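You operate a simulated robot arm through the tools that you are given. There is no shell and no other tool. Be economical: measure what you need, move in short steps, check, and stop when the job is done.

You are at the controls of a simulated robot arm. One attempt, no reset.

TASK
Take the purple carton on the tray of the red cart and put it away on the upper wide shelf of the tall rack. Take the orange bottle on the tray of the red cart and put it away on the ledge over the wash bench. Put the brown carton on the top of the spring bench away on the middle shelf of the blue rack. Any order will do. Set down upright: purple carton, orange bottle, brown carton.
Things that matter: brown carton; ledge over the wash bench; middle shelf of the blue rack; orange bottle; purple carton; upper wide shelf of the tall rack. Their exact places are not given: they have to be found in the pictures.

Only the result counts: the job must be done as asked and must still hold three seconds after the hand-in. Knocking over, shifting, dropping, spilling or breaking anything else fails it.

THE ROBOT
A 7-joint arm with a two-finger parallel gripper on a trunk, on a base that drives. Base frame: it is fixed to the floor where the robot stands at the start and does not move with it; the origin is under the middle of the robot, x ahead of it, y to its left, z up. Units: mm, rad, N and s.
With the tool pointing down near the work surface it reaches from about 260 to 600 mm from the robot's upright axis, wherever it stands. Its first joint turns from -2.897 to 2.897 rad. Places, roughly: brown carton [2750, 500, 1000]; ledge over the wash bench (50x12 cm) [340, -4200, 1200]; middle shelf of the blue rack [-1300, -1300, 400]; upper wide shelf of the tall rack [-1400, 800, 1300]. Payload 3.4 kg.
Tool frame: the origin (TCP) lies between the finger pads and is the grasp point; the fingertips stand 30 mm ahead of it; z points along the fingers, y is the line along which they close. Largest opening 94 mm; finger width 28, thickness 10; the body of the gripper, 50 by 96 mm, starts 55 mm behind the TCP.
Orientation is that of the tool frame in the base frame, as a unit quaternion [x, y, z, w]. With the fingers straight down and closing along the base's y, the tool's x points along the base's -x, its y along +y and its z along -z.

THE INTERFACE
- The arm moves only by the tool servo_tool. Its argument "steps" is one flat list of numbers, 7 for each row, row after row: the turn, a rotation vector about the base's x, y, z in units of 8 degrees (1.0 is 8 degrees), then the shift along the base's x, y, z in units of 30 mm (1.0 is 30 mm), then the opening, from 0 (shut) to 1 (fully open). In form: [ax, ay, az, tx, ty, tz, gripper, ax, ay, az, tx, ty, tz, gripper, ...]. A call has 1 to 12 rows; each row shifts and turns the commanded pose from where the row before left it. A call with a number of a shift or a turn outside -1 to 1 is refused whole. A row lasts 0.2 s, in which the tool goes at most 50 mm and 0.15 rad; a call with a longer step from one row to the next is refused whole, and so is a gripper value outside its range. Where a pose cannot be reached the arm comes as near as it can. A force on the tool above 40 N (or 10 N above the force at the start of the call, whichever is more), or a blocked arm, ends the call early, and 0.2 s more pass. The fingers move at their own pace (about 72 mm/s each) and stop on an object; they squeeze with about 26 N. The grip force told is the motor's: it shows also when the fingers shut on nothing. Time passes only in rows, and 0.2 s behind the last, so rows that do not move let the fingers close. It gives the time, the measured TCP pose, the force on the tool (base axes), the opening and the grip force at its end, in the units of the frame above (readings bear some noise), with the torque about the TCP (base axes, N m) and any sound that the robot's microphone picked up, and new pictures: "views" is both (left out), scene, wrist or none.
- Cameras (640 x 400 px; columns grow to the right, rows downward): "scene" is now at [15.2, 145.4, 1526.7]; the picture's right is [-0.06, -1.00, 0.00], its down [-0.78, 0.04, -0.62] and it looks along [0.62, -0.03, -0.78] (base axes); focal length 295 px, centre (320, 200). "wrist" rides on the gripper at [76, 14, -102] in the tool frame; the picture's right is [-0.18, 0.98, 0.00], its down [-0.75, -0.14, -0.64] and it looks along [-0.63, -0.12, 0.77] (tool axes); focal length 243 px, centre (320, 200).
- lift_body(by): slides the trunk up (or, below 0, down) by that many mm; the arm and the scene camera ride with it, the base frame stays. It gives what a move gives, with no picture.
- base_move(legs): drives the robot by 1 to 6 legs, each [ahead, left, turn to the left] in mm, mm and rad, along the robot's own axes; the way and the turn of a leg run together, so that a leg with both is an arc; at most 1500 mm and 3.142 rad a leg. The arm and the cameras ride along, it lands a little off, and it stops where it bumps. It gives what a move gives, and a new picture of the scene camera.
- head_to(pan, tilt): turns the head with the scene camera to pan (to the left, within 2.705 rad either way) and tilt (down, from -0.506 to 1.204), counted from straight ahead of the robot. It gives what a move gives, and a new picture of the scene camera.
- pixel_to_xyz(camera, pixels): for up to 12 pixels [column, row] of the newest picture of that camera ("zoom" is the newest enlarged one), the place [x, y, z] in the base frame of the surface seen there, good to about 2 mm. No time passes.
- inspect(camera, box): a new picture of the part [left, top, right, bottom] of that camera's present view, enlarged. No time passes.
- close_job(): hands the job in; it is judged then, once.

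Keep the steps short. Do not move on a guess: measure, check each grasp and each placing, and mend mistakes. In all there are 110 turns and 260 pictures (those below and enlarged ones count). Leave the gripper open and the arm clear of the work at the hand-in unless told otherwise, and finish with a single line.

The tools are called after "Request:" as a command line: name --argument value ..., lists and objects as JSON in quotes. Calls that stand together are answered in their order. servo_tool: Moves the arm, as the interface text tells. Its arguments: {"type":"object","properties":{"steps":{"type":"array","items":{"type":"number"}},"views":{"type":"string","enum":["both","scene","wrist","none"]}},"required":["steps"]} The other tools are called the same way: lift_body (by) slides the trunk up or down; base_move (legs) drives the base; head_to (pan, tilt) turns the head that bears the scene camera; pixel_to_xyz (camera, pixels) gives the place of the surface under pixels of a picture; inspect (camera, box) takes an enlarged picture of a part of a camera's view; close_job () hands the job in.

At the start:

```text
t: 0.0
eef_pos: [306.9, 81.4, 1084.6]
ee_rot: [0.0, 1.0, 0.001, 0.001]
wrist_force: [-0.1, 1.6, -0.4]
wrist_torque: [0.03, -0.02, 0.0]
grip_width: 94.0
grasp_force: 0.1
trunk travel left (down, up): [-200.0, 186.0]
robot x, y, heading: [-1.2, 2.0, 0.001]
head pan, tilt: [-0.056, 0.901]
```

scene: 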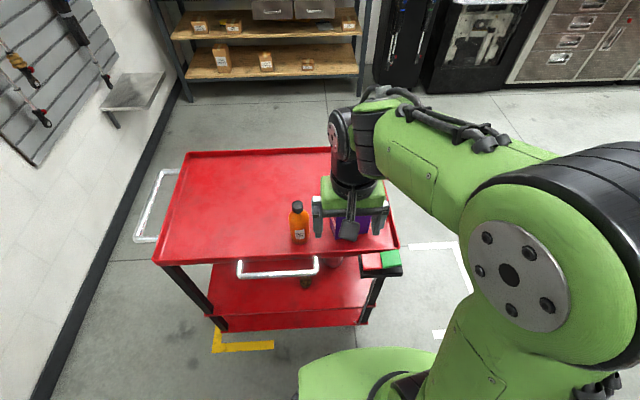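
wrist: 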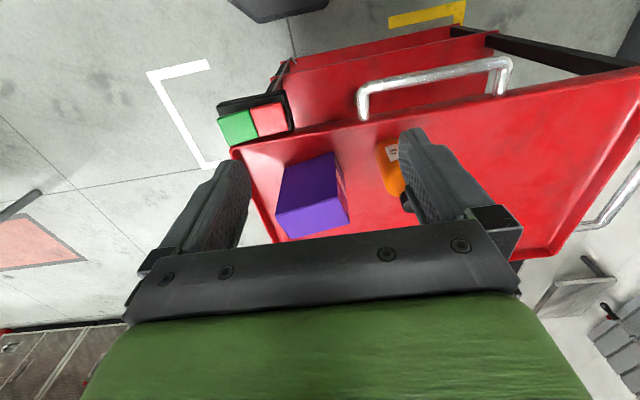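

The purple carton is under the gripper (wrist ~ (312,195)) and the orange bottle is beside it at scene (298,222). I measure both now.

Request:
pixel_to_xyz --camera "wrist" --pixels '[[278, 213], [345, 202], [333, 155], [285, 168], [310, 185], [290, 238], [348, 222], [390, 180], [260, 200], [240, 128]]'

Request:
pixel_to_xyz --camera "scene" --pixels '[[298, 204], [299, 222], [299, 240], [280, 240], [325, 240], [250, 200], [377, 220], [220, 60], [265, 60], [130, 90], [160, 255], [190, 153]]'

Request:
inspect --camera "wrist" --box '[220, 100, 460, 250]'

```text
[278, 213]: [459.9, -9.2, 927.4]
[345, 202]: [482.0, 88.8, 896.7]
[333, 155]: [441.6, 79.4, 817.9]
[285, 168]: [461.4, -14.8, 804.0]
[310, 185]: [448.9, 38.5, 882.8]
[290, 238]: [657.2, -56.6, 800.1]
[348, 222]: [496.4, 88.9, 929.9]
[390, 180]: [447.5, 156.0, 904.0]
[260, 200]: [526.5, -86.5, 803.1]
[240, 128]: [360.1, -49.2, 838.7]
```

```text
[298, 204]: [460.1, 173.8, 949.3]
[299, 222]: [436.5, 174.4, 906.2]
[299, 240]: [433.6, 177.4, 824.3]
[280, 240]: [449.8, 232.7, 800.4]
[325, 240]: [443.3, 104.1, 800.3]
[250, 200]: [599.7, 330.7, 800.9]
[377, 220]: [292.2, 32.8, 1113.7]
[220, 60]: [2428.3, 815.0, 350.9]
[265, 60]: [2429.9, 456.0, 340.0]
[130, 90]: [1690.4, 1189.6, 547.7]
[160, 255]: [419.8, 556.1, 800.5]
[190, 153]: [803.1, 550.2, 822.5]
```

```text
2.67 times, centred on (340, 175) of wrist
```

zoom: 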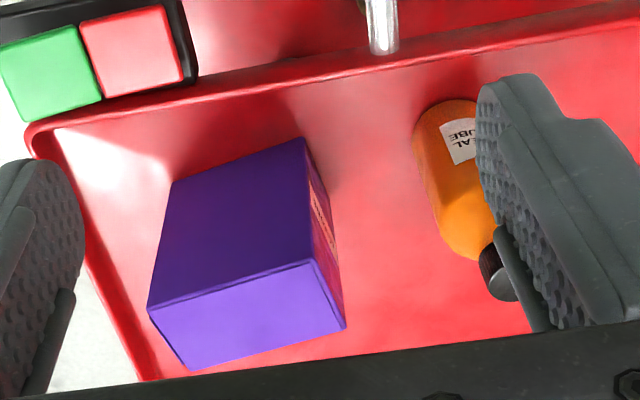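

Next the top corners of the carton, from the zoom.

Request:
pixel_to_xyz --camera "zoom" --pixels '[[155, 312], [310, 266], [338, 325], [194, 364], [250, 318], [170, 200], [302, 150], [325, 230], [430, 180], [470, 240], [500, 285]]'

Request:
head_to --pan 0.0 --tilt 0.4

```text
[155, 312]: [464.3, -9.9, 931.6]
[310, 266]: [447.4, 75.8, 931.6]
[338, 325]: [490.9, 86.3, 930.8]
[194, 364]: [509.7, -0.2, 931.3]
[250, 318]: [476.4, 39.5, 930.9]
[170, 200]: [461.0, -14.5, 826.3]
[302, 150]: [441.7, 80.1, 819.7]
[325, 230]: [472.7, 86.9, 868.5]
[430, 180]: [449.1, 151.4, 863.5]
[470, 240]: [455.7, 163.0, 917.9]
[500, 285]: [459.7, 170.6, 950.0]
```

```text
t: 0.9
eef_pos: [306.8, 82.6, 1087.6]
ee_rot: [0.0, 1.0, 0.0, 0.0]
wrist_force: [0.3, 1.3, 0.3]
wrist_torque: [0.02, -0.01, -0.02]
grip_width: 93.9
grasp_force: 0.1
trunk travel left (down, up): [-200.0, 186.0]
robot x, y, heading: [1.0, -2.7, -0.004]
head pan, tilt: [0.0, 0.4]
```

scene: 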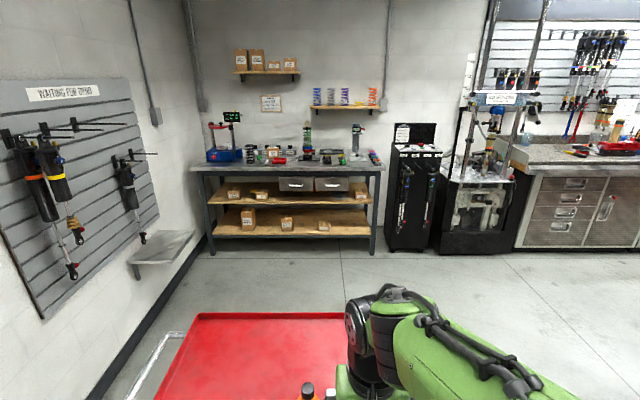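

Carton: about 95 x 53 mm in plan, top at z 931, centre near (478,38), turned about 12°. Before I choose a grasp I look around at the destinations.

Request:
head_to --pan 2.6 --tilt 0.3

Request:
head_to --pan -2.5 --tilt 0.4

Request:
head_to --pan -1.5 --tilt 0.3

```text
t: 3.3
eef_pos: [306.7, 80.9, 1085.8]
ee_rot: [0.0, 1.0, 0.0, 0.0]
wrist_force: [0.7, -0.2, 1.0]
wrist_torque: [-0.02, 0.02, 0.01]
grip_width: 94.0
grasp_force: 0.0
trunk travel left (down, up): [-200.0, 186.0]
robot x, y, heading: [-0.2, -2.0, -0.002]
head pan, tilt: [2.601, 0.3]
```

scene: 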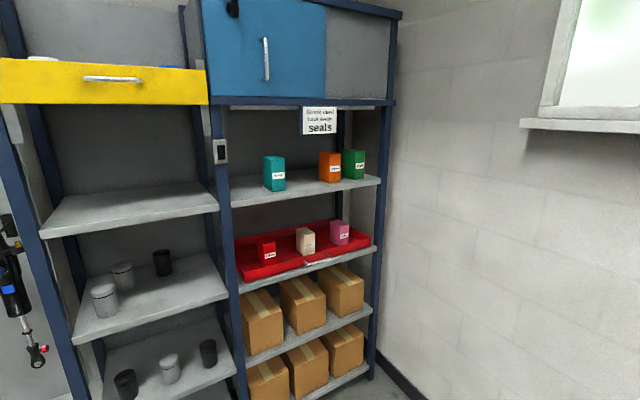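

```text
t: 7.3
eef_pos: [306.2, 82.3, 1086.7]
ee_rot: [-0.001, 1.0, -0.001, 0.0]
wrist_force: [-0.2, -0.6, -0.3]
wrist_torque: [0.01, -0.04, 0.0]
grip_width: 94.0
grasp_force: 0.0
trunk travel left (down, up): [-200.0, 186.0]
robot x, y, heading: [0.2, -1.4, -0.001]
head pan, tilt: [-2.499, 0.4]
```

scene: 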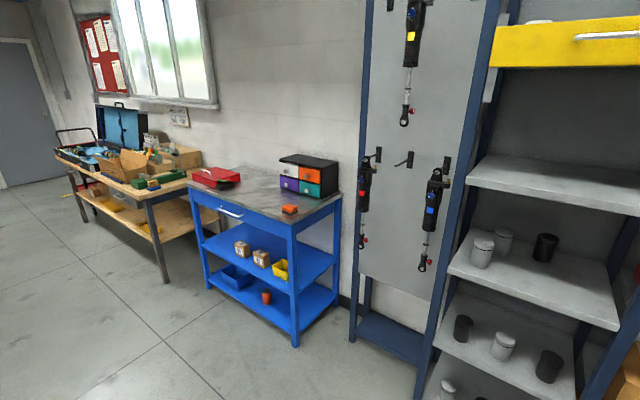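

```text
t: 8.5
eef_pos: [306.0, 82.0, 1086.4]
ee_rot: [0.001, 1.0, 0.0, 0.0]
wrist_force: [0.9, 0.5, 0.5]
wrist_torque: [0.01, 0.0, -0.02]
grip_width: 94.1
grasp_force: 0.1
trunk travel left (down, up): [-200.0, 186.0]
robot x, y, heading: [-1.5, 1.1, -0.003]
head pan, tilt: [-1.499, 0.3]
```

scene: 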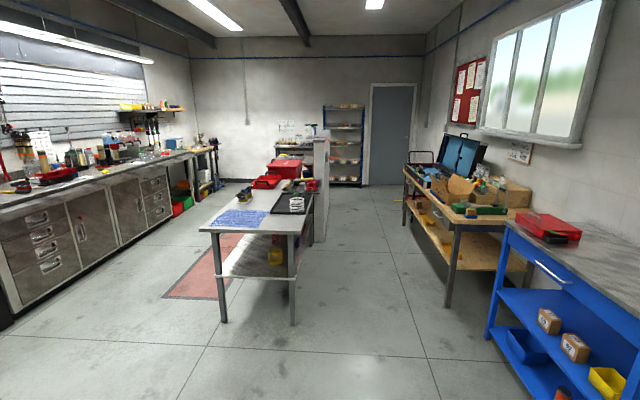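

I inspect the far end near (297,132), where the wash-bench ledge should be.

Request:
inspect --camera "scene" --box '[220, 90, 380, 190]'

Request:
pixel_to_xyz --camera "scene" --pixels '[[297, 132], [320, 180], [212, 226], [300, 225], [245, 320], [0, 330], [545, 180], [500, 225], [420, 165], [450, 300], [270, 150], [190, 155]]'

Request:
head_to --pan 2.6 --tilt 0.2

```text
4.00 times, centred on (300, 140) of scene
```

zoom: 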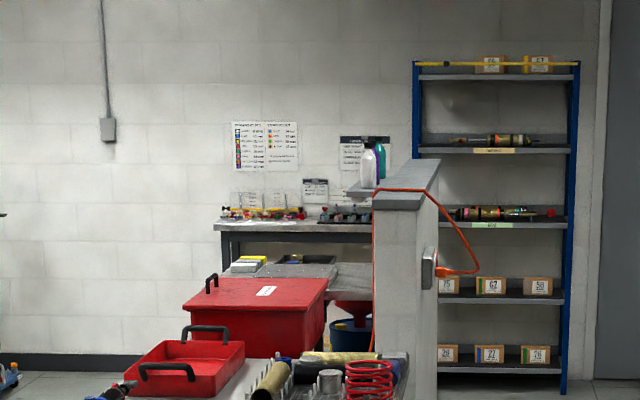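

```text
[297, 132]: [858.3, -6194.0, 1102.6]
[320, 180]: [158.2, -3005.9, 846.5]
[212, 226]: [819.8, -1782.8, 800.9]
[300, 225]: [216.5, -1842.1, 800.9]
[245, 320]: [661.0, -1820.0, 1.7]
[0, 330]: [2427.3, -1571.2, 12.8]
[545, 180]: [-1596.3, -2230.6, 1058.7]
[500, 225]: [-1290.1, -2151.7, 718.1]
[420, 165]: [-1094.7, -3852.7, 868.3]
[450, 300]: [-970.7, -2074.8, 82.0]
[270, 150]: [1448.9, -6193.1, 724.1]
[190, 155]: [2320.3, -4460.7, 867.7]
```

```text
t: 11.9
eef_pos: [307.6, 81.3, 1086.4]
ee_rot: [0.001, 1.0, 0.0, 0.0]
wrist_force: [0.2, -0.2, 0.8]
wrist_torque: [0.01, 0.03, -0.01]
grip_width: 93.8
grasp_force: 0.1
trunk travel left (down, up): [-200.0, 186.0]
robot x, y, heading: [-1.3, 2.7, -0.003]
head pan, tilt: [2.601, 0.201]
```

scene: 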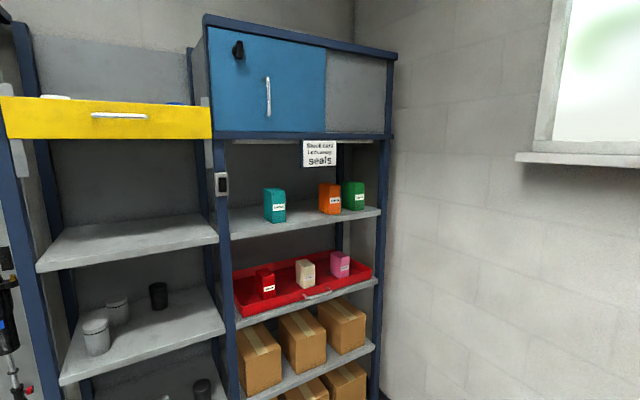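

Now I measure the tall rack's right bay shelves.

Request:
pixel_to_xyz --camera "scene" --pixels '[[232, 238], [378, 213], [300, 227], [240, 215], [275, 219], [275, 196], [330, 212], [330, 190], [300, 135], [355, 205], [310, 300], [340, 216]]'

Request:
pixel_to_xyz --camera "scene" --pixels '[[218, 242], [385, 205], [300, 141], [235, 140], [290, 205], [305, 205], [125, 262], [45, 270], [220, 185], [330, 265], [320, 155], [265, 145]]'

Request:
inspect --camera "scene" --box '[200, 120, 408, 250]'

```text
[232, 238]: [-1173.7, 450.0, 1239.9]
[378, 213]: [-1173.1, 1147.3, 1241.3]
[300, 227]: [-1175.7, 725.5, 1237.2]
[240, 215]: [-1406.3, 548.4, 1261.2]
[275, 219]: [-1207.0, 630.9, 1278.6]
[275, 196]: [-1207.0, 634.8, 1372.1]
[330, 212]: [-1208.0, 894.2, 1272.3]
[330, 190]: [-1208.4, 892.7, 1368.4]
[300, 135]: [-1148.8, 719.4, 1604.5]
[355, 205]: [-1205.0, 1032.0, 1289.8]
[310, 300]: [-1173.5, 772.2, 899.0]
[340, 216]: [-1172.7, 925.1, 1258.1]
```

```text
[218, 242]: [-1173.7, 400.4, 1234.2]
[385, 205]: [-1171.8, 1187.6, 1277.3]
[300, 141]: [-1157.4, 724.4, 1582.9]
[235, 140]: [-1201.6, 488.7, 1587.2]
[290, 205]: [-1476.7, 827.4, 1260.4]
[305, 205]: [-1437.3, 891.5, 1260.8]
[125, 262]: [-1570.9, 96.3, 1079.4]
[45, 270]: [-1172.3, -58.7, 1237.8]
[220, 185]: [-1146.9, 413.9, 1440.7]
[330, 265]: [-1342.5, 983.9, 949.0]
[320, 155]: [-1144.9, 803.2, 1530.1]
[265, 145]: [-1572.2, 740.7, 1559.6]
```

```text
3.08 times, centred on (304, 185) of scene
```

zoom: 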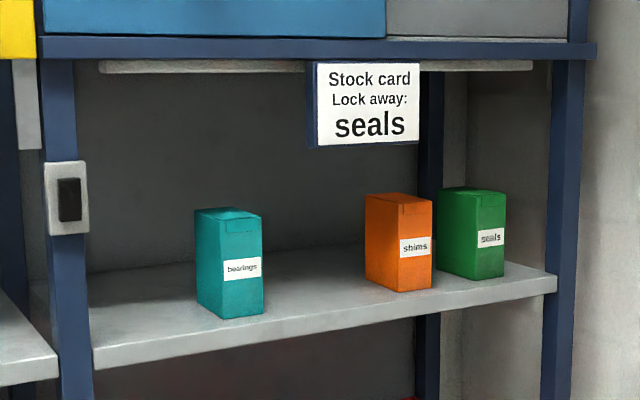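

The right bay is the wide one: the shelf surface is at z 1260, and y 665–860 is free between the teal and orange boxes. A hanging sign reaches down to z≈1510, so I need a near-horizontal tool there, which means gripping the carton from the cart's right (-y) side. I check that the floor on that side is clear.

Request:
head_to --pan -0.8 --tilt 0.9

```text
t: 14.7
eef_pos: [306.3, 82.6, 1087.2]
ee_rot: [-0.001, 1.0, 0.0, 0.0]
wrist_force: [0.6, -0.7, -0.4]
wrist_torque: [0.05, 0.02, -0.03]
grip_width: 93.8
grasp_force: 0.0
trunk travel left (down, up): [-200.0, 186.0]
robot x, y, heading: [2.7, -2.0, 0.002]
head pan, tilt: [-0.799, 0.901]
```

scene: 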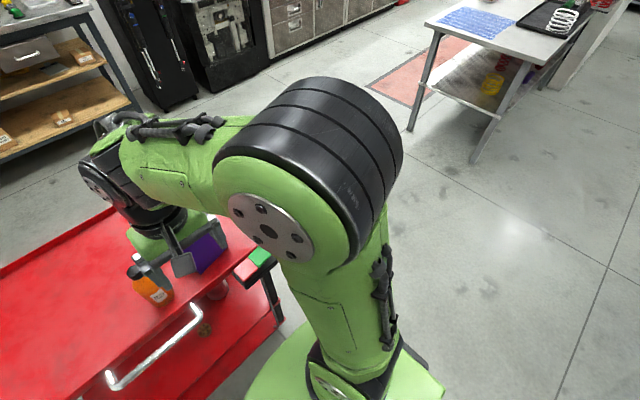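

The floor is clear. I drive around to the cart's right side and face the carton's short end.

Request:
base_move --legs '[[0, -560, 0], [590, 0, 0], [0, 0, 1.77]]'

Request:
head_to --pan 0.0 --tilt 0.9

```text
t: 25.2
eef_pos: [446.2, -277.9, 1085.6]
ee_rot: [0.777, -0.63, 0.0, 0.0]
wrist_force: [0.2, 0.7, -0.6]
wrist_torque: [-0.01, 0.02, 0.01]
grip_width: 94.0
grasp_force: 0.0
trunk travel left (down, up): [-200.0, 186.0]
robot x, y, heading: [589.1, -559.4, 1.78]
head pan, tilt: [-0.799, 0.901]
```

scene: 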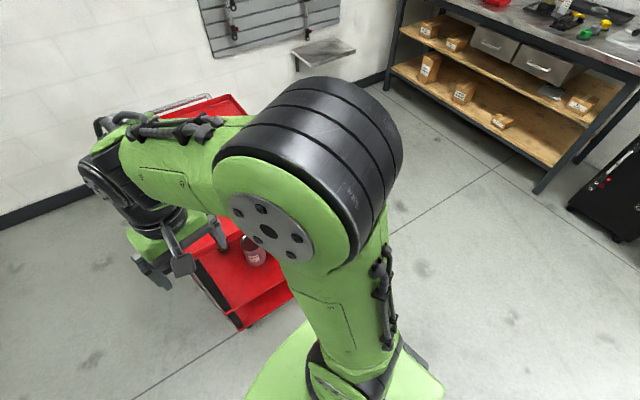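

```text
t: 26.3
eef_pos: [445.8, -276.6, 1086.1]
ee_rot: [0.777, -0.63, 0.0, 0.0]
wrist_force: [-0.2, -0.6, -0.1]
wrist_torque: [-0.01, -0.01, 0.04]
grip_width: 94.1
grasp_force: 0.0
trunk travel left (down, up): [-200.0, 186.0]
robot x, y, heading: [588.4, -560.2, 1.78]
head pan, tilt: [0.0, 0.901]
```

scene: 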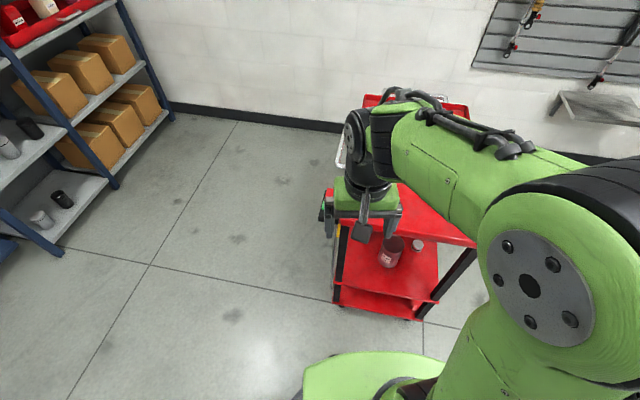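

Carton centre is 608 mm ahead of the robot axis and 16 mm right of it. I tilt the tool 60° up from vertical while moving to a pre-grasp point 150 mm back along the approach line.

Request:
servo_tool --steps '[0.917, 0.195, 0, 0.242, 0.784, -0.546, 1, 0.917, 0.195, 0, 0.242, 0.784, -0.546, 1, 0.917, 0.195, 0, 0.242, 0.784, -0.546, 1, 0.917, 0.195, 0, 0.242, 0.784, -0.546, 1, 0.917, 0.195, 0, 0.242, 0.784, -0.546, 1, 0.917, 0.195, 0, 0.242, 0.784, -0.546, 1, 0.917, 0.195, 0, 0.242, 0.784, -0.546, 1, 0.917, 0.195, 0, 0.242, 0.784, -0.546, 1, 0, 0, 0, 0, 0, 0, 1]'

```text
t: 28.3
eef_pos: [501.9, -90.0, 954.3]
ee_rot: [0.672, -0.546, -0.388, -0.315]
wrist_force: [0.1, -0.1, -0.1]
wrist_torque: [-0.02, -0.01, 0.0]
grip_width: 94.1
grasp_force: 0.0
trunk travel left (down, up): [-200.0, 186.0]
robot x, y, heading: [587.5, -561.1, 1.783]
head pan, tilt: [0.0, 0.901]
```

scene: 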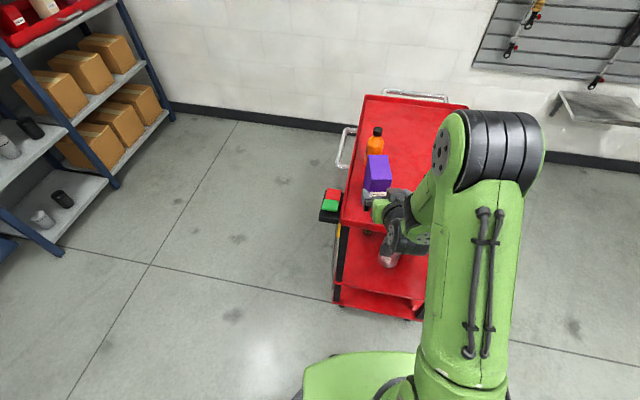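
wrist: 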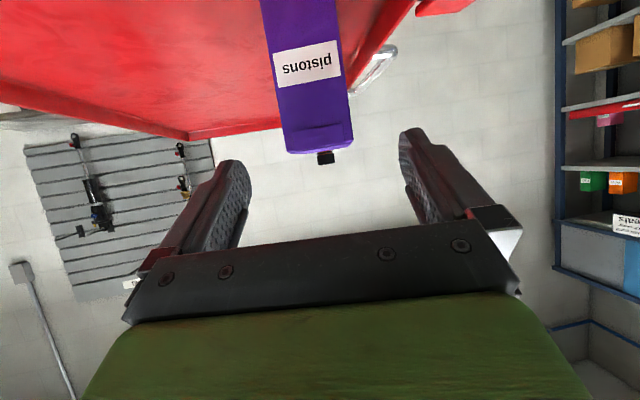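

The carton stands nicely between the fingers. I re-measure it from both views.

Request:
pixel_to_xyz --camera "wrist" --pixels '[[286, 120], [347, 118], [270, 30], [335, 30], [318, 70], [320, 130]]'

Request:
pixel_to_xyz --camera "scene" --pixels '[[370, 158], [387, 158], [389, 180], [367, 178], [378, 170], [376, 132], [375, 145]]'

```text
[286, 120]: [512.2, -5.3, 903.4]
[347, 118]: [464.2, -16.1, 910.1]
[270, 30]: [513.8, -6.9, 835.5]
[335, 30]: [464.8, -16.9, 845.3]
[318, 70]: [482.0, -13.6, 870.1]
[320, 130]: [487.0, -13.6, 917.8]
```

```text
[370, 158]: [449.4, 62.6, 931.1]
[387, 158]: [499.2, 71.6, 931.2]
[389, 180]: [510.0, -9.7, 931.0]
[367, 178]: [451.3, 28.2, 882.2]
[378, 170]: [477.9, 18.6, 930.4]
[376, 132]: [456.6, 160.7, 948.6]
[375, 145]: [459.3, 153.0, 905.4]
```

Target TCP is (479,33,876), so I move straight in and then close.

Request:
servo_tool --steps '[0, 0, 0, -0.126, 0.683, -0.435, 1, 0, 0, 0, -0.126, 0.683, -0.435, 1, 0, 0, 0, -0.126, 0.683, -0.435, 1, 0, 0, 0, -0.126, 0.683, -0.435, 1, 0, 0, 0, -0.126, 0.683, -0.435, 1, 0, 0, 0, -0.126, 0.683, -0.435, 1, 0, 0, 0, 0, 0, 0, 1]'

```text
t: 29.9
eef_pos: [480.1, 31.5, 876.0]
ee_rot: [0.672, -0.546, -0.389, -0.316]
wrist_force: [-0.3, 0.5, -0.4]
wrist_torque: [0.02, 0.01, 0.01]
grip_width: 94.3
grasp_force: 0.0
trunk travel left (down, up): [-200.0, 186.0]
robot x, y, heading: [589.4, -557.7, 1.78]
head pan, tilt: [0.0, 0.901]
```

scene: 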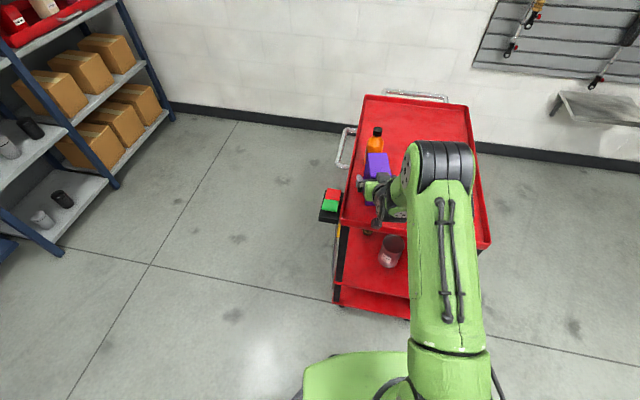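
wrist: 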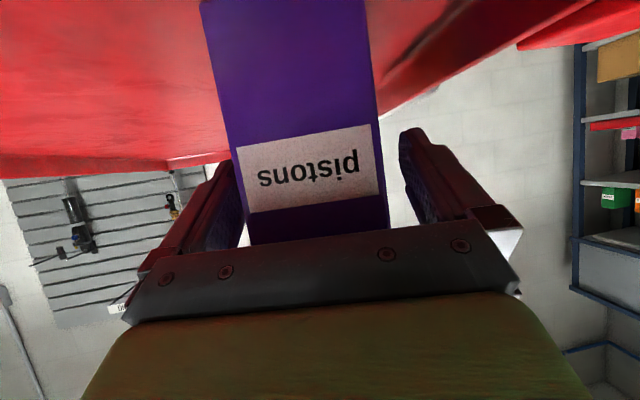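

Carton is between the fingers. I close on it.

Request:
servo_tool --steps '[0, 0, 0, 0, 0, 0, 0, 0, 0, 0, 0, 0, 0, 0, 0, 0, 0, 0, 0, 0, 0, 0, 0, 0, 0, 0, 0, 0]' --views "none"

Request:
servo_tool --steps '[0, 0, 0, 0, 0, 0.5, 0, 0, 0, 0, 0, 0, 1, 0, 0, 0, 0, 0, 0, 1, 0, 0, 0, 0, 0, 0, 1, 0]'

```text
t: 30.9
eef_pos: [480.7, 32.0, 875.9]
ee_rot: [0.673, -0.546, -0.388, -0.315]
wrist_force: [0.2, -0.2, 0.1]
wrist_torque: [0.1, 0.04, 0.02]
grip_width: 62.4
grasp_force: 26.4
trunk travel left (down, up): [-200.0, 186.0]
robot x, y, heading: [592.1, -559.1, 1.782]
head pan, tilt: [0.0, 0.901]
```

```text
t: 31.9
eef_pos: [481.3, 32.3, 982.0]
ee_rot: [0.673, -0.545, -0.389, -0.315]
wrist_force: [-0.9, 0.2, -2.8]
wrist_torque: [-0.05, 0.01, 0.0]
grip_width: 62.4
grasp_force: 25.6
trunk travel left (down, up): [-200.0, 186.0]
robot x, y, heading: [590.2, -559.4, 1.775]
head pan, tilt: [0.0, 0.901]
```

scene: 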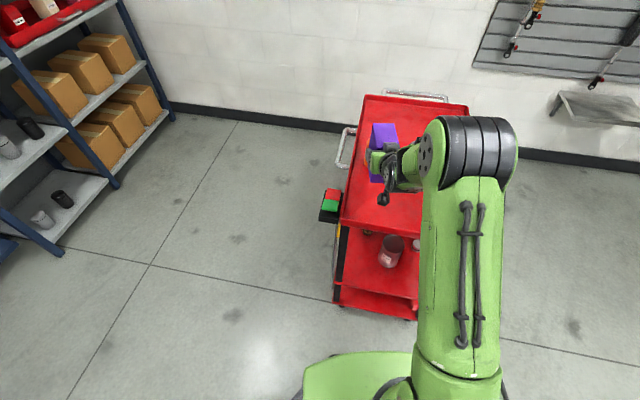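
wrist: 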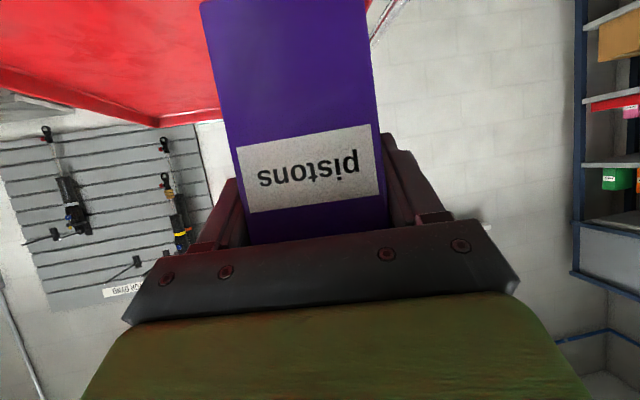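

Gripped: bottom of carton is 76 mm below TCP, and force shows ~0.3 kg. I back off, turn to face the tall rack (-x), and drive there keeping distance, with trunk raised.

Request:
lift_body --by 185

Request:
base_move --legs '[[-220, 0, 0], [0, 0, 1.366], [850, 0, 0], [0, -760, 0], [0, -745, 0]]'

Request:
head_to --pan 0.0 --tilt 0.35

```text
t: 33.9
eef_pos: [481.3, 31.7, 1166.3]
ee_rot: [0.673, -0.545, -0.388, -0.314]
wrist_force: [-0.3, -0.4, -3.7]
wrist_torque: [-0.08, -0.01, 0.03]
grip_width: 62.7
grasp_force: 25.5
trunk travel left (down, up): [-385.0, 1.0]
robot x, y, heading: [589.1, -561.0, 1.781]
head pan, tilt: [0.0, 0.901]
```

```text
t: 50.5
eef_pos: [-824.3, 748.3, 1165.0]
ee_rot: [0.866, -0.002, -0.5, 0.0]
wrist_force: [0.0, 0.0, -2.8]
wrist_torque: [0.02, -0.07, -0.04]
grip_width: 62.1
grasp_force: 26.3
trunk travel left (down, up): [-385.0, 1.0]
robot x, y, heading: [-222.2, 724.8, 3.139]
head pan, tilt: [0.0, 0.901]
```

scene: 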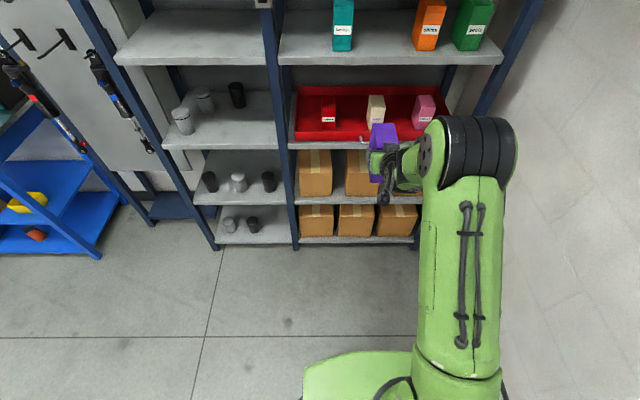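

```text
t: 51.5
eef_pos: [-824.6, 748.3, 1164.5]
ee_rot: [0.866, -0.001, -0.5, 0.0]
wrist_force: [-0.3, 0.1, -2.7]
wrist_torque: [0.04, -0.03, 0.02]
grip_width: 62.3
grasp_force: 26.3
trunk travel left (down, up): [-385.0, 1.0]
robot x, y, heading: [-220.1, 729.1, 3.138]
head pan, tilt: [0.0, 0.351]
```

scene: 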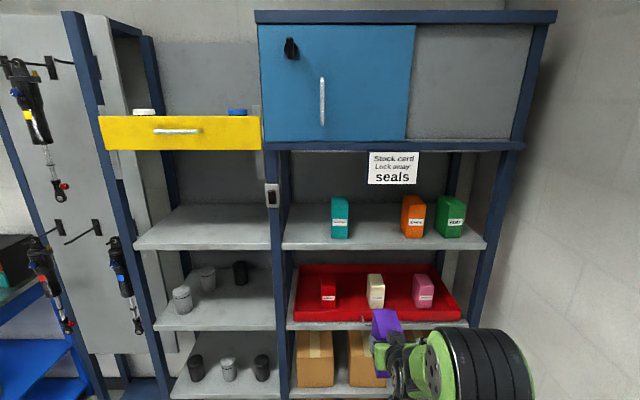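

Measuring the shelf, neighbours and sign from here.

Request:
pixel_to_xyz --camera "scene" --pixels '[[333, 237], [346, 237], [348, 200], [404, 236], [423, 236], [404, 200], [370, 245], [376, 225], [392, 184], [370, 184], [418, 160], [375, 205]]'

Request:
servo_tool --steps '[0, 0, 0, 0, 0, 1, 0, 0, 0, 0, 0, 0, 1, 0, 0, 0, 0, 0, 0, 1, 0, 0, 0, 0, 0, 0, 1, 0, 0, 0, 0, 0, 0, 1, 0, 0, 0, 0, 0, 0, 1, 0, 0, 0, 0, 0, 0, 0.9, 0, 0, 0, 0, 0, 0, 0, 0]'

```text
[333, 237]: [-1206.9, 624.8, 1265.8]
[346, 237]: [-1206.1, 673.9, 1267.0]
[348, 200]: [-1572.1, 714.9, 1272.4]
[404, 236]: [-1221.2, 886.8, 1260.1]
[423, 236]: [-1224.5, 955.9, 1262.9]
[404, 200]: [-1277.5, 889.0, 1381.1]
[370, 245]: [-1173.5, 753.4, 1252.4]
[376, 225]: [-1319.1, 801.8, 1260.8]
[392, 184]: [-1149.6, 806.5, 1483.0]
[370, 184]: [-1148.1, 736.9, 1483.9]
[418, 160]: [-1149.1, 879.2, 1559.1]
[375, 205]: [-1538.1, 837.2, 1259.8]
```

```text
t: 53.3
eef_pos: [-824.8, 749.8, 1374.3]
ee_rot: [0.866, -0.002, -0.5, -0.001]
wrist_force: [0.7, 0.0, -3.5]
wrist_torque: [0.02, -0.1, -0.02]
grip_width: 62.3
grasp_force: 25.9
trunk travel left (down, up): [-385.0, 1.0]
robot x, y, heading: [-219.1, 730.8, 3.138]
head pan, tilt: [0.0, 0.351]
```

scene: 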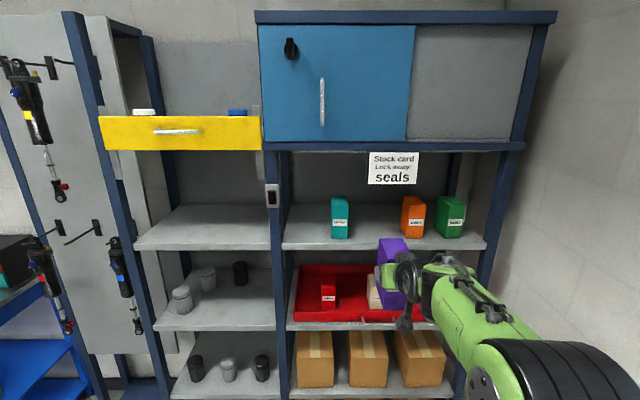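
wrist: 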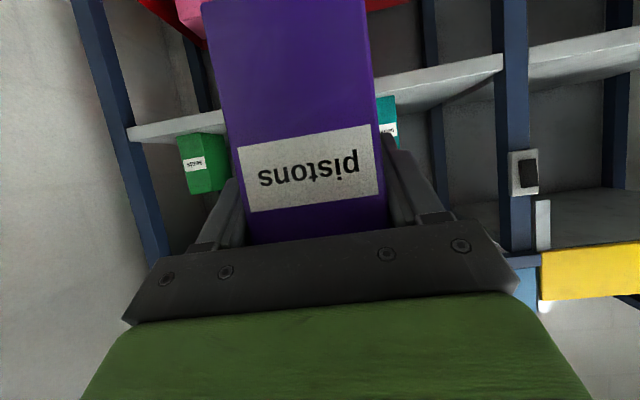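

Gap between the teal box (y≤676) and orange box (y≥887) centres at y 780. I lower to 14 mm clearance so I stay well under the sign, then drive in most of the way and stop short.

Request:
servo_tool --steps '[0, 0, 0, 0, 0.5, -0.3, 0, 0, 0, 0, 0, 0.5, -0.3, 0, 0, 0, 0, 0, 0, -0.2, 0]' --views "none"

Request:
base_move --legs '[[260, 0, 0]]'

Request:
pixel_to_xyz --camera "scene" --pixels '[[320, 170], [340, 180]]'

```text
t: 54.1
eef_pos: [-824.1, 779.2, 1348.7]
ee_rot: [0.866, -0.002, -0.5, -0.001]
wrist_force: [-0.4, -0.9, -3.7]
wrist_torque: [-0.02, -0.04, 0.02]
grip_width: 62.3
grasp_force: 25.6
trunk travel left (down, up): [-385.0, 1.0]
robot x, y, heading: [-224.7, 731.0, 3.137]
head pan, tilt: [0.0, 0.351]
```

```text
t: 55.9
eef_pos: [-1085.8, 778.7, 1348.5]
ee_rot: [0.866, 0.001, -0.5, 0.001]
wrist_force: [0.3, -0.2, -4.5]
wrist_torque: [0.0, -0.06, -0.02]
grip_width: 62.8
grasp_force: 25.9
trunk travel left (down, up): [-385.0, 1.0]
robot x, y, heading: [-484.0, 729.1, 3.135]
head pan, tilt: [0.0, 0.351]
```

scene: 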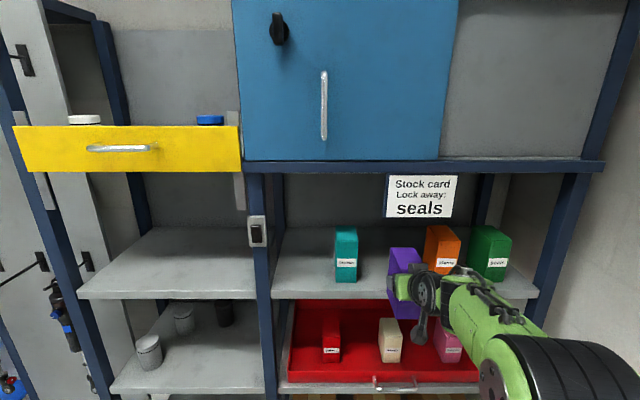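

```text
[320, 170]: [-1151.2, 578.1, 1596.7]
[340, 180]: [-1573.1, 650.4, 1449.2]
```

Checking neighbours, sign bottom and the carton's bottom before entering.

Request:
pixel_to_xyz --camera "scene" --pixels '[[357, 275], [355, 235], [427, 262], [427, 230], [388, 216], [450, 216], [393, 315], [416, 318], [392, 255], [415, 262], [380, 285]]'

Request:
inspect --camera "scene" --box '[310, 150, 550, 350]'

```text
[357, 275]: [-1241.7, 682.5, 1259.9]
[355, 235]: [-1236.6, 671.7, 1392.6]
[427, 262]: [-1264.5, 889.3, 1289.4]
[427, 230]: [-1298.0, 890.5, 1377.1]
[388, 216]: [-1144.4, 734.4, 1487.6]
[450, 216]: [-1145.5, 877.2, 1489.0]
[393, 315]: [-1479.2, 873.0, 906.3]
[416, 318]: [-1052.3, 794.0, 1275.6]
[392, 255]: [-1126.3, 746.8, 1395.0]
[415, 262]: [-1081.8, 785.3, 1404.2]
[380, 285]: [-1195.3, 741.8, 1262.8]
```

```text
2.00 times, centred on (430, 250) of scene
```

zoom: 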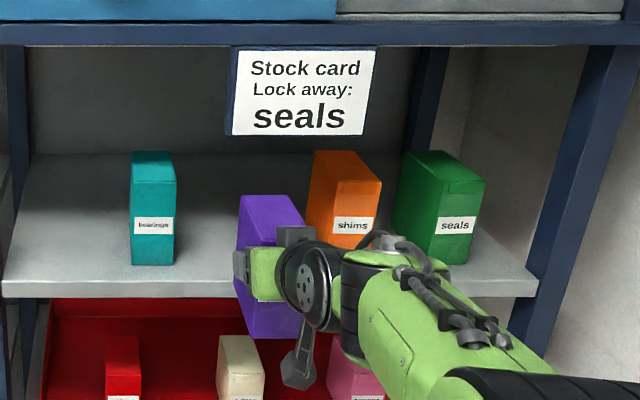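

Clearances are fine: sign bottom at z≈1483, carton bottom at ≈1274. I drive the last 150 mm.

Request:
base_move --legs '[[152, 0, 0]]'

Request:
servo_tool --steps '[0, 0, 0, 0, 0, -0.2, 0, 0, 0, 0, 0, 0, -0.1, 0, 0, 0, 0, 0, 0, 0, 0]'

```text
t: 57.3
eef_pos: [-1239.7, 780.0, 1348.5]
ee_rot: [0.866, -0.002, -0.5, -0.001]
wrist_force: [0.1, 0.4, -4.5]
wrist_torque: [-0.01, -0.02, -0.01]
grip_width: 62.2
grasp_force: 26.0
trunk travel left (down, up): [-385.0, 1.0]
robot x, y, heading: [-637.2, 729.4, 3.139]
head pan, tilt: [0.0, 0.351]
```

scene: 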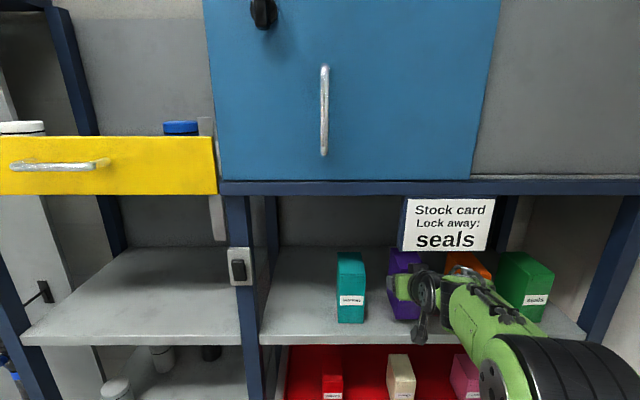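

```text
t: 58.1
eef_pos: [-1238.5, 780.3, 1339.4]
ee_rot: [0.866, -0.001, -0.501, 0.0]
wrist_force: [-0.3, 0.0, -4.4]
wrist_torque: [-0.02, -0.06, 0.02]
grip_width: 62.5
grasp_force: 25.8
trunk travel left (down, up): [-385.0, 1.0]
robot x, y, heading: [-634.4, 727.6, 3.136]
head pan, tilt: [0.0, 0.351]
```

scene: 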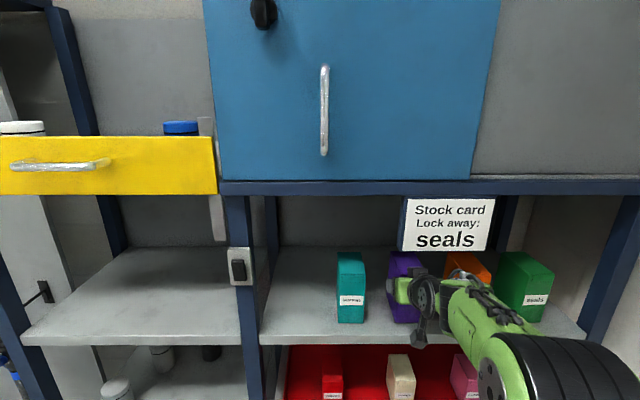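
wrist: 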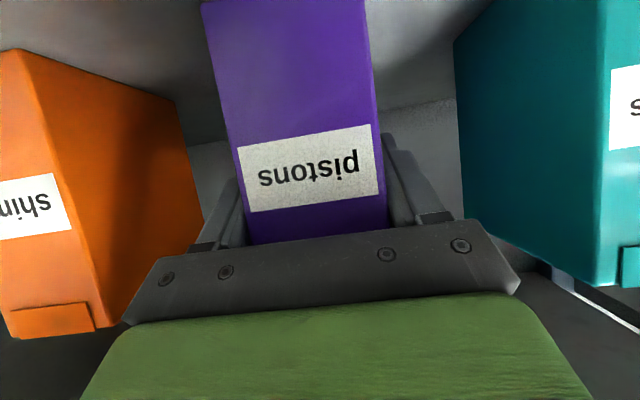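

About 3 mm left. I ease down until contact shows in the force.

Request:
servo_tool --steps '[0, 0, 0, 0, 0, -0.07, 0, 0, 0, 0, 0, 0, -0.05, 0, 0, 0, 0, 0, 0, 0, 0]' --views "none"

```text
t: 58.9
eef_pos: [-1239.3, 780.4, 1337.4]
ee_rot: [0.866, -0.002, -0.5, -0.001]
wrist_force: [0.5, -0.2, -2.9]
wrist_torque: [0.04, 0.0, -0.01]
grip_width: 62.4
grasp_force: 25.9
trunk travel left (down, up): [-385.0, 1.0]
robot x, y, heading: [-635.2, 730.6, 3.143]
head pan, tilt: [0.0, 0.351]
```

Request:
servo_tool --steps '[0, 0, 0, 0, 0, -0.05, 0, 0, 0, 0, 0, 0, 0, 0]' --views "none"

```text
t: 59.5
eef_pos: [-1238.6, 779.1, 1336.1]
ee_rot: [0.865, 0.0, -0.502, 0.001]
wrist_force: [-2.4, 0.2, 4.5]
wrist_torque: [0.21, 0.04, 0.06]
grip_width: 62.2
grasp_force: 26.0
trunk travel left (down, up): [-385.0, 1.0]
robot x, y, heading: [-636.6, 726.8, 3.139]
head pan, tilt: [0.0, 0.351]
```

The force flipped, so it's resting on the shelf. I open the fingers and pull straight back horizontally.

Request:
servo_tool --steps '[0, 0, 0, 0, 0, 0, 0.95, 0, 0, 0, 0, 0, 0, 0.95, 0, 0, 0, 0, 0, 0, 0.95, 0, 0, 0, 0.6, 0, 0, 0.95, 0, 0, 0, 1, 0, 0, 0.95, 0, 0, 0, 1, 0, 0, 0.95, 0, 0, 0, 1, 0, 0, 0.95, 0, 0, 0, 1, 0, 0, 0.95, 0, 0, 0, 1, 0, 0, 0.95]'

```text
t: 61.5
eef_pos: [-1067.9, 781.6, 1336.2]
ee_rot: [0.866, -0.002, -0.5, -0.001]
wrist_force: [0.1, 0.3, 1.5]
wrist_torque: [0.02, 0.03, 0.0]
grip_width: 89.2
grasp_force: 0.1
trunk travel left (down, up): [-385.0, 1.0]
robot x, y, heading: [-634.8, 727.2, 3.144]
head pan, tilt: [0.0, 0.351]
```

scene: 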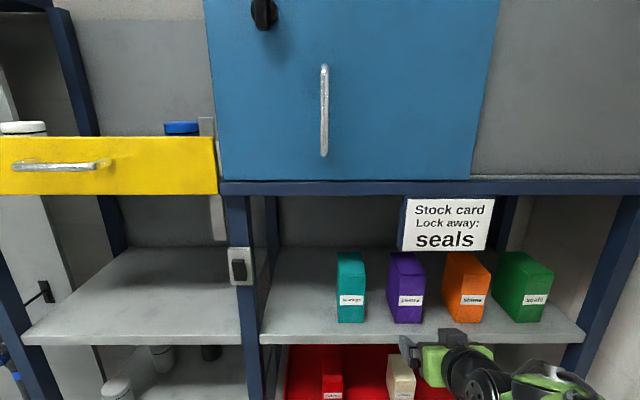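
wrist: 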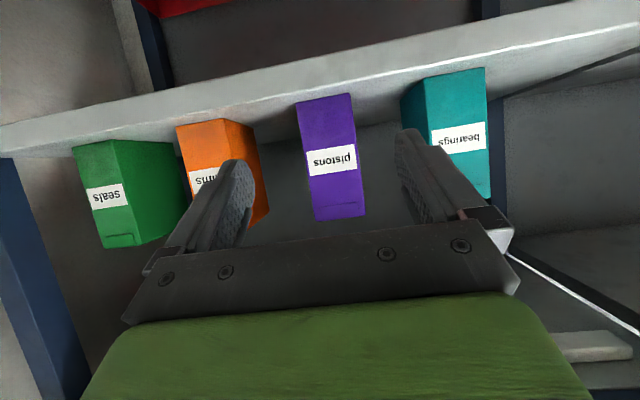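

Purple stands upright between the others. Next is the bottle: I back out, slide towards the middle, turn to face the cart and lower the trunk.

Request:
base_move --legs '[[-250, 0, 0], [0, 503, 0], [0, 0, 3.141]]'

Request:
lift_body --by -300

Request:
head_to --pan 0.0 --tilt 0.7

```text
t: 73.3
eef_pos: [56.0, 173.9, 1335.7]
ee_rot: [-0.007, 0.866, 0.004, 0.501]
wrist_force: [0.0, -1.1, -0.1]
wrist_torque: [-0.01, 0.02, -0.04]
grip_width: 89.2
grasp_force: 0.1
trunk travel left (down, up): [-385.0, 1.0]
robot x, y, heading: [-381.9, 219.0, 0.017]
head pan, tilt: [0.0, 0.351]
```

scene: 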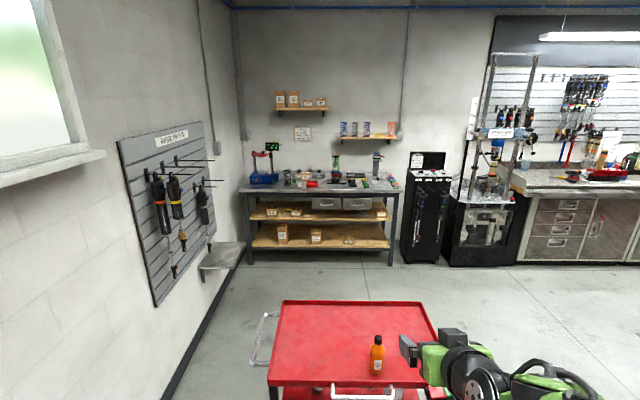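

```text
t: 76.3
eef_pos: [55.2, 173.9, 1036.3]
ee_rot: [-0.008, 0.866, 0.005, 0.5]
wrist_force: [-0.6, -0.9, 1.0]
wrist_torque: [0.0, 0.02, 0.02]
grip_width: 89.0
grasp_force: 0.0
trunk travel left (down, up): [-85.0, 301.0]
robot x, y, heading: [-381.6, 213.5, 0.015]
head pan, tilt: [0.0, 0.351]
```

```text
t: 77.2
eef_pos: [55.9, 173.6, 1036.2]
ee_rot: [-0.007, 0.866, 0.004, 0.5]
wrist_force: [0.5, -0.5, 0.5]
wrist_torque: [0.0, 0.0, 0.01]
grip_width: 89.3
grasp_force: 0.1
trunk travel left (down, up): [-85.0, 301.0]
robot x, y, heading: [-374.5, 220.7, 0.015]
head pan, tilt: [0.0, 0.7]
```

scene: 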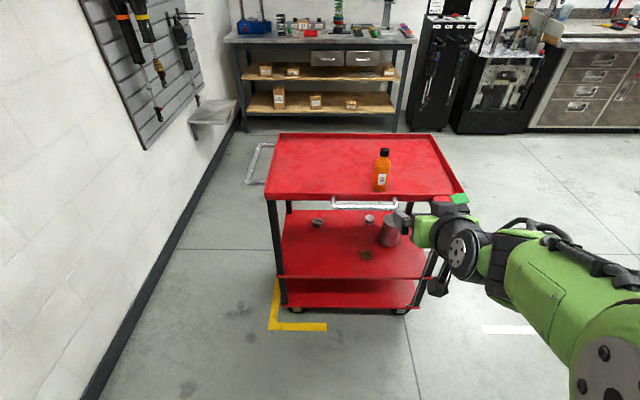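

Measuring the bottle, the tray rim and the handle.

Request:
inspect --camera "scene" --box '[340, 140, 420, 215]'

Request:
pixel_to_xyz --camera "scene" --pixels '[[374, 175], [381, 175], [388, 175], [381, 188], [381, 165], [384, 152], [365, 205], [385, 198], [320, 198], [370, 190]]'

```text
5.33 times, centred on (380, 178) of scene
```

zoom: 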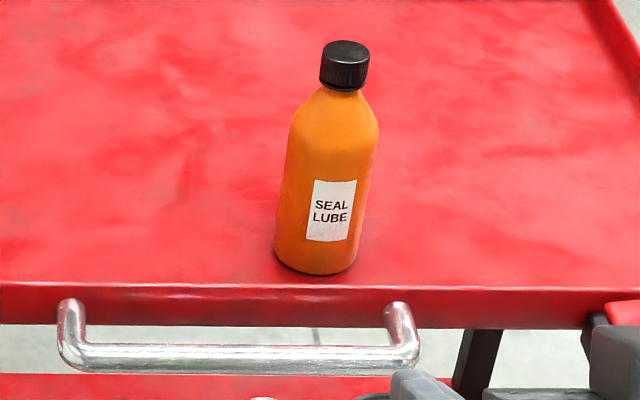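

```text
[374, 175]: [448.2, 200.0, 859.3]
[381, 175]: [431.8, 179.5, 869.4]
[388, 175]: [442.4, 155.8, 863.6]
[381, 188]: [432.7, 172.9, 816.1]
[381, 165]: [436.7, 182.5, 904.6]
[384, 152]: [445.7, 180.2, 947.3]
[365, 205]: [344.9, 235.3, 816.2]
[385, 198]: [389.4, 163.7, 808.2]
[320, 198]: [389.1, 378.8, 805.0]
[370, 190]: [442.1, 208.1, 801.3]
```

Bottle centre is (458,177), radius about 26, top at 950. I drive closer and use a 45° tool so the camera clears the handle (z 816).

Request:
base_move --legs '[[275, 0, -0.015]]'

Request:
servo_tool --steps '[0, 0.94, 0, 0.6, 0, -1, 1, 0, 0.94, 0, 0.6, 0, -1, 1, 0, 0, 0, 0, 0, 0, 1]'

```text
t: 79.1
eef_pos: [326.6, 173.4, 1035.5]
ee_rot: [-0.003, 0.866, 0.002, 0.5]
wrist_force: [0.0, -0.5, -0.2]
wrist_torque: [-0.03, -0.02, 0.0]
grip_width: 89.4
grasp_force: 0.0
trunk travel left (down, up): [-85.0, 301.0]
robot x, y, heading: [-106.9, 222.1, 0.007]
head pan, tilt: [0.0, 0.7]
```

scene: 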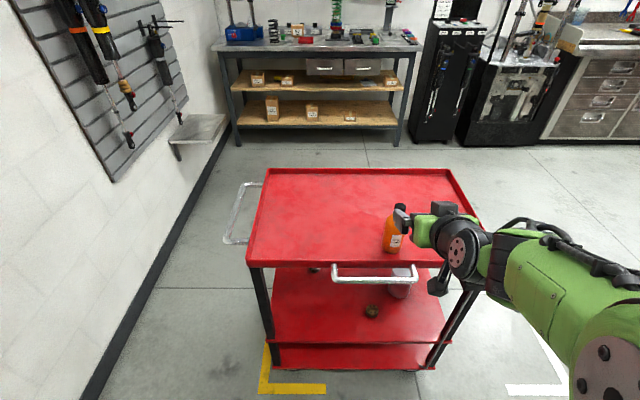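

```text
t: 79.9
eef_pos: [361.9, 170.8, 976.4]
ee_rot: [-0.002, 0.924, 0.002, 0.383]
wrist_force: [-0.3, 0.7, 0.7]
wrist_torque: [0.01, 0.03, 0.02]
grip_width: 94.2
grasp_force: 0.0
trunk travel left (down, up): [-85.0, 301.0]
robot x, y, heading: [-108.8, 222.4, 0.007]
head pan, tilt: [0.0, 0.7]
```

scene: 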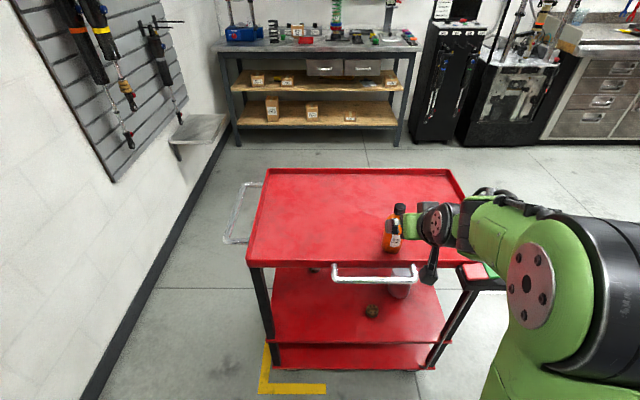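
wrist: 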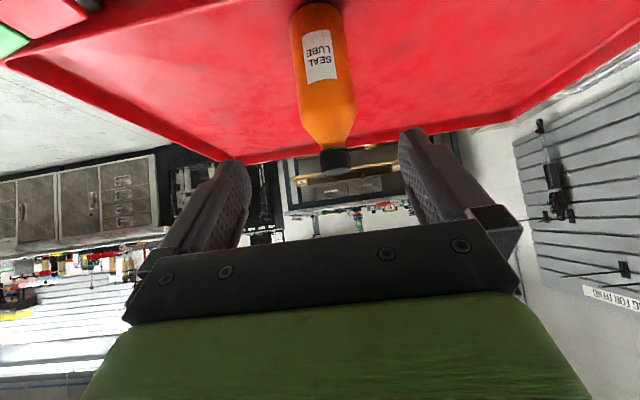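

Bottle is centred; I verify its centre from the wrist view.

Request:
pixel_to_xyz --camera "wrist" --pixels '[[299, 85], [325, 85], [350, 85], [326, 50], [335, 160], [328, 120]]'

```text
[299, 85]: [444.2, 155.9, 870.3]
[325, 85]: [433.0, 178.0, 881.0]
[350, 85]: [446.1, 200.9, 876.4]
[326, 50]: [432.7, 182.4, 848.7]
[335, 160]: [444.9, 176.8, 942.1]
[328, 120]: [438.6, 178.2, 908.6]
```

Request:
servo_tool --steps '[0, 0, 0, 0.2, 0.25, 0, 1, 0, 0, 0, 0.58, 0, -0.63, 1, 0, 0, 0, 0.6, 0, -0.64, 1, 0, 0, 0, 0.6, 0, -0.64, 1, 0, 0, 0, 0.6, 0, -0.64, 1, 0, 0, 0, 0.58, 0, -0.65, 1, 0, 0, 0, 0, 0, 0, 1]'

```text
t: 81.5
eef_pos: [457.3, 180.0, 880.0]
ee_rot: [-0.003, 0.924, 0.003, 0.383]
wrist_force: [0.9, -0.6, -0.5]
wrist_torque: [0.01, -0.02, -0.01]
grip_width: 94.0
grasp_force: 0.0
trunk travel left (down, up): [-85.0, 301.0]
robot x, y, heading: [-107.6, 219.6, 0.007]
head pan, tilt: [0.0, 0.7]
```

scene: 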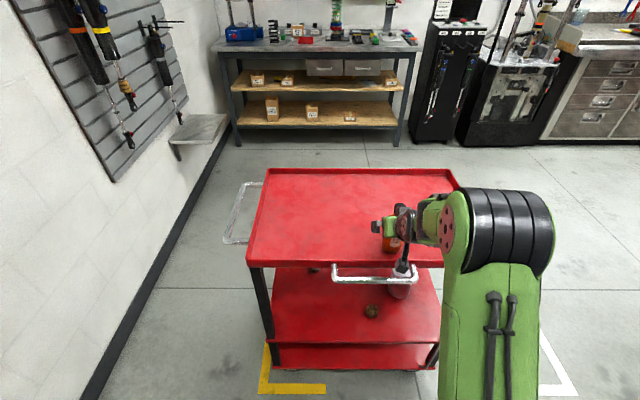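
wrist: 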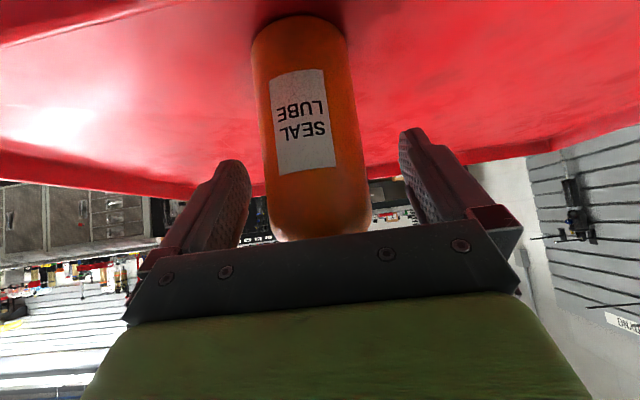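

The bottle is between the fingers. I close and lift.

Request:
servo_tool --steps '[0, 0, 0, 0, 0, 0, 0, 0, 0, 0, 0, 0, 0, 0, 0, 0, 0, 0, 0, 0, 0, 0, 0, 0, 0, 0, 0, 0]' --views "none"

Request:
servo_tool --steps '[0, 0, 0, 0, 0, 0.4, 0, 0, 0, 0, 0, 0, 1, 0, 0, 0, 0, 0, 0, 1, 0, 0, 0, 0, 0, 0, 1, 0]'

```text
t: 82.5
eef_pos: [456.9, 179.4, 880.8]
ee_rot: [-0.002, 0.924, 0.001, 0.383]
wrist_force: [0.8, -0.3, 0.9]
wrist_torque: [0.01, -0.05, -0.03]
grip_width: 56.7
grasp_force: 26.1
trunk travel left (down, up): [-85.0, 301.0]
robot x, y, heading: [-111.1, 219.3, 0.008]
head pan, tilt: [0.0, 0.7]
```

```text
t: 83.5
eef_pos: [456.0, 179.4, 980.8]
ee_rot: [-0.003, 0.924, 0.003, 0.382]
wrist_force: [-0.4, -0.4, -2.2]
wrist_torque: [0.01, 0.01, -0.01]
grip_width: 56.8
grasp_force: 26.6
trunk travel left (down, up): [-85.0, 301.0]
robot x, y, heading: [-106.0, 222.8, 0.005]
head pan, tilt: [0.0, 0.7]
```

scene: 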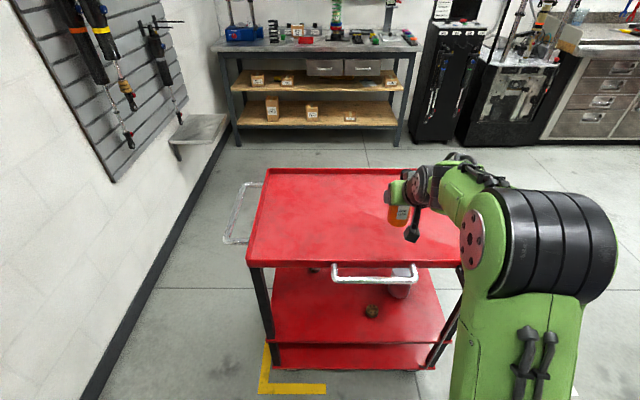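
wrist: 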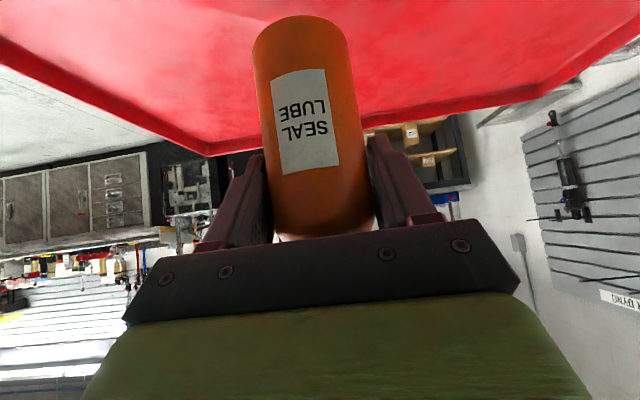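

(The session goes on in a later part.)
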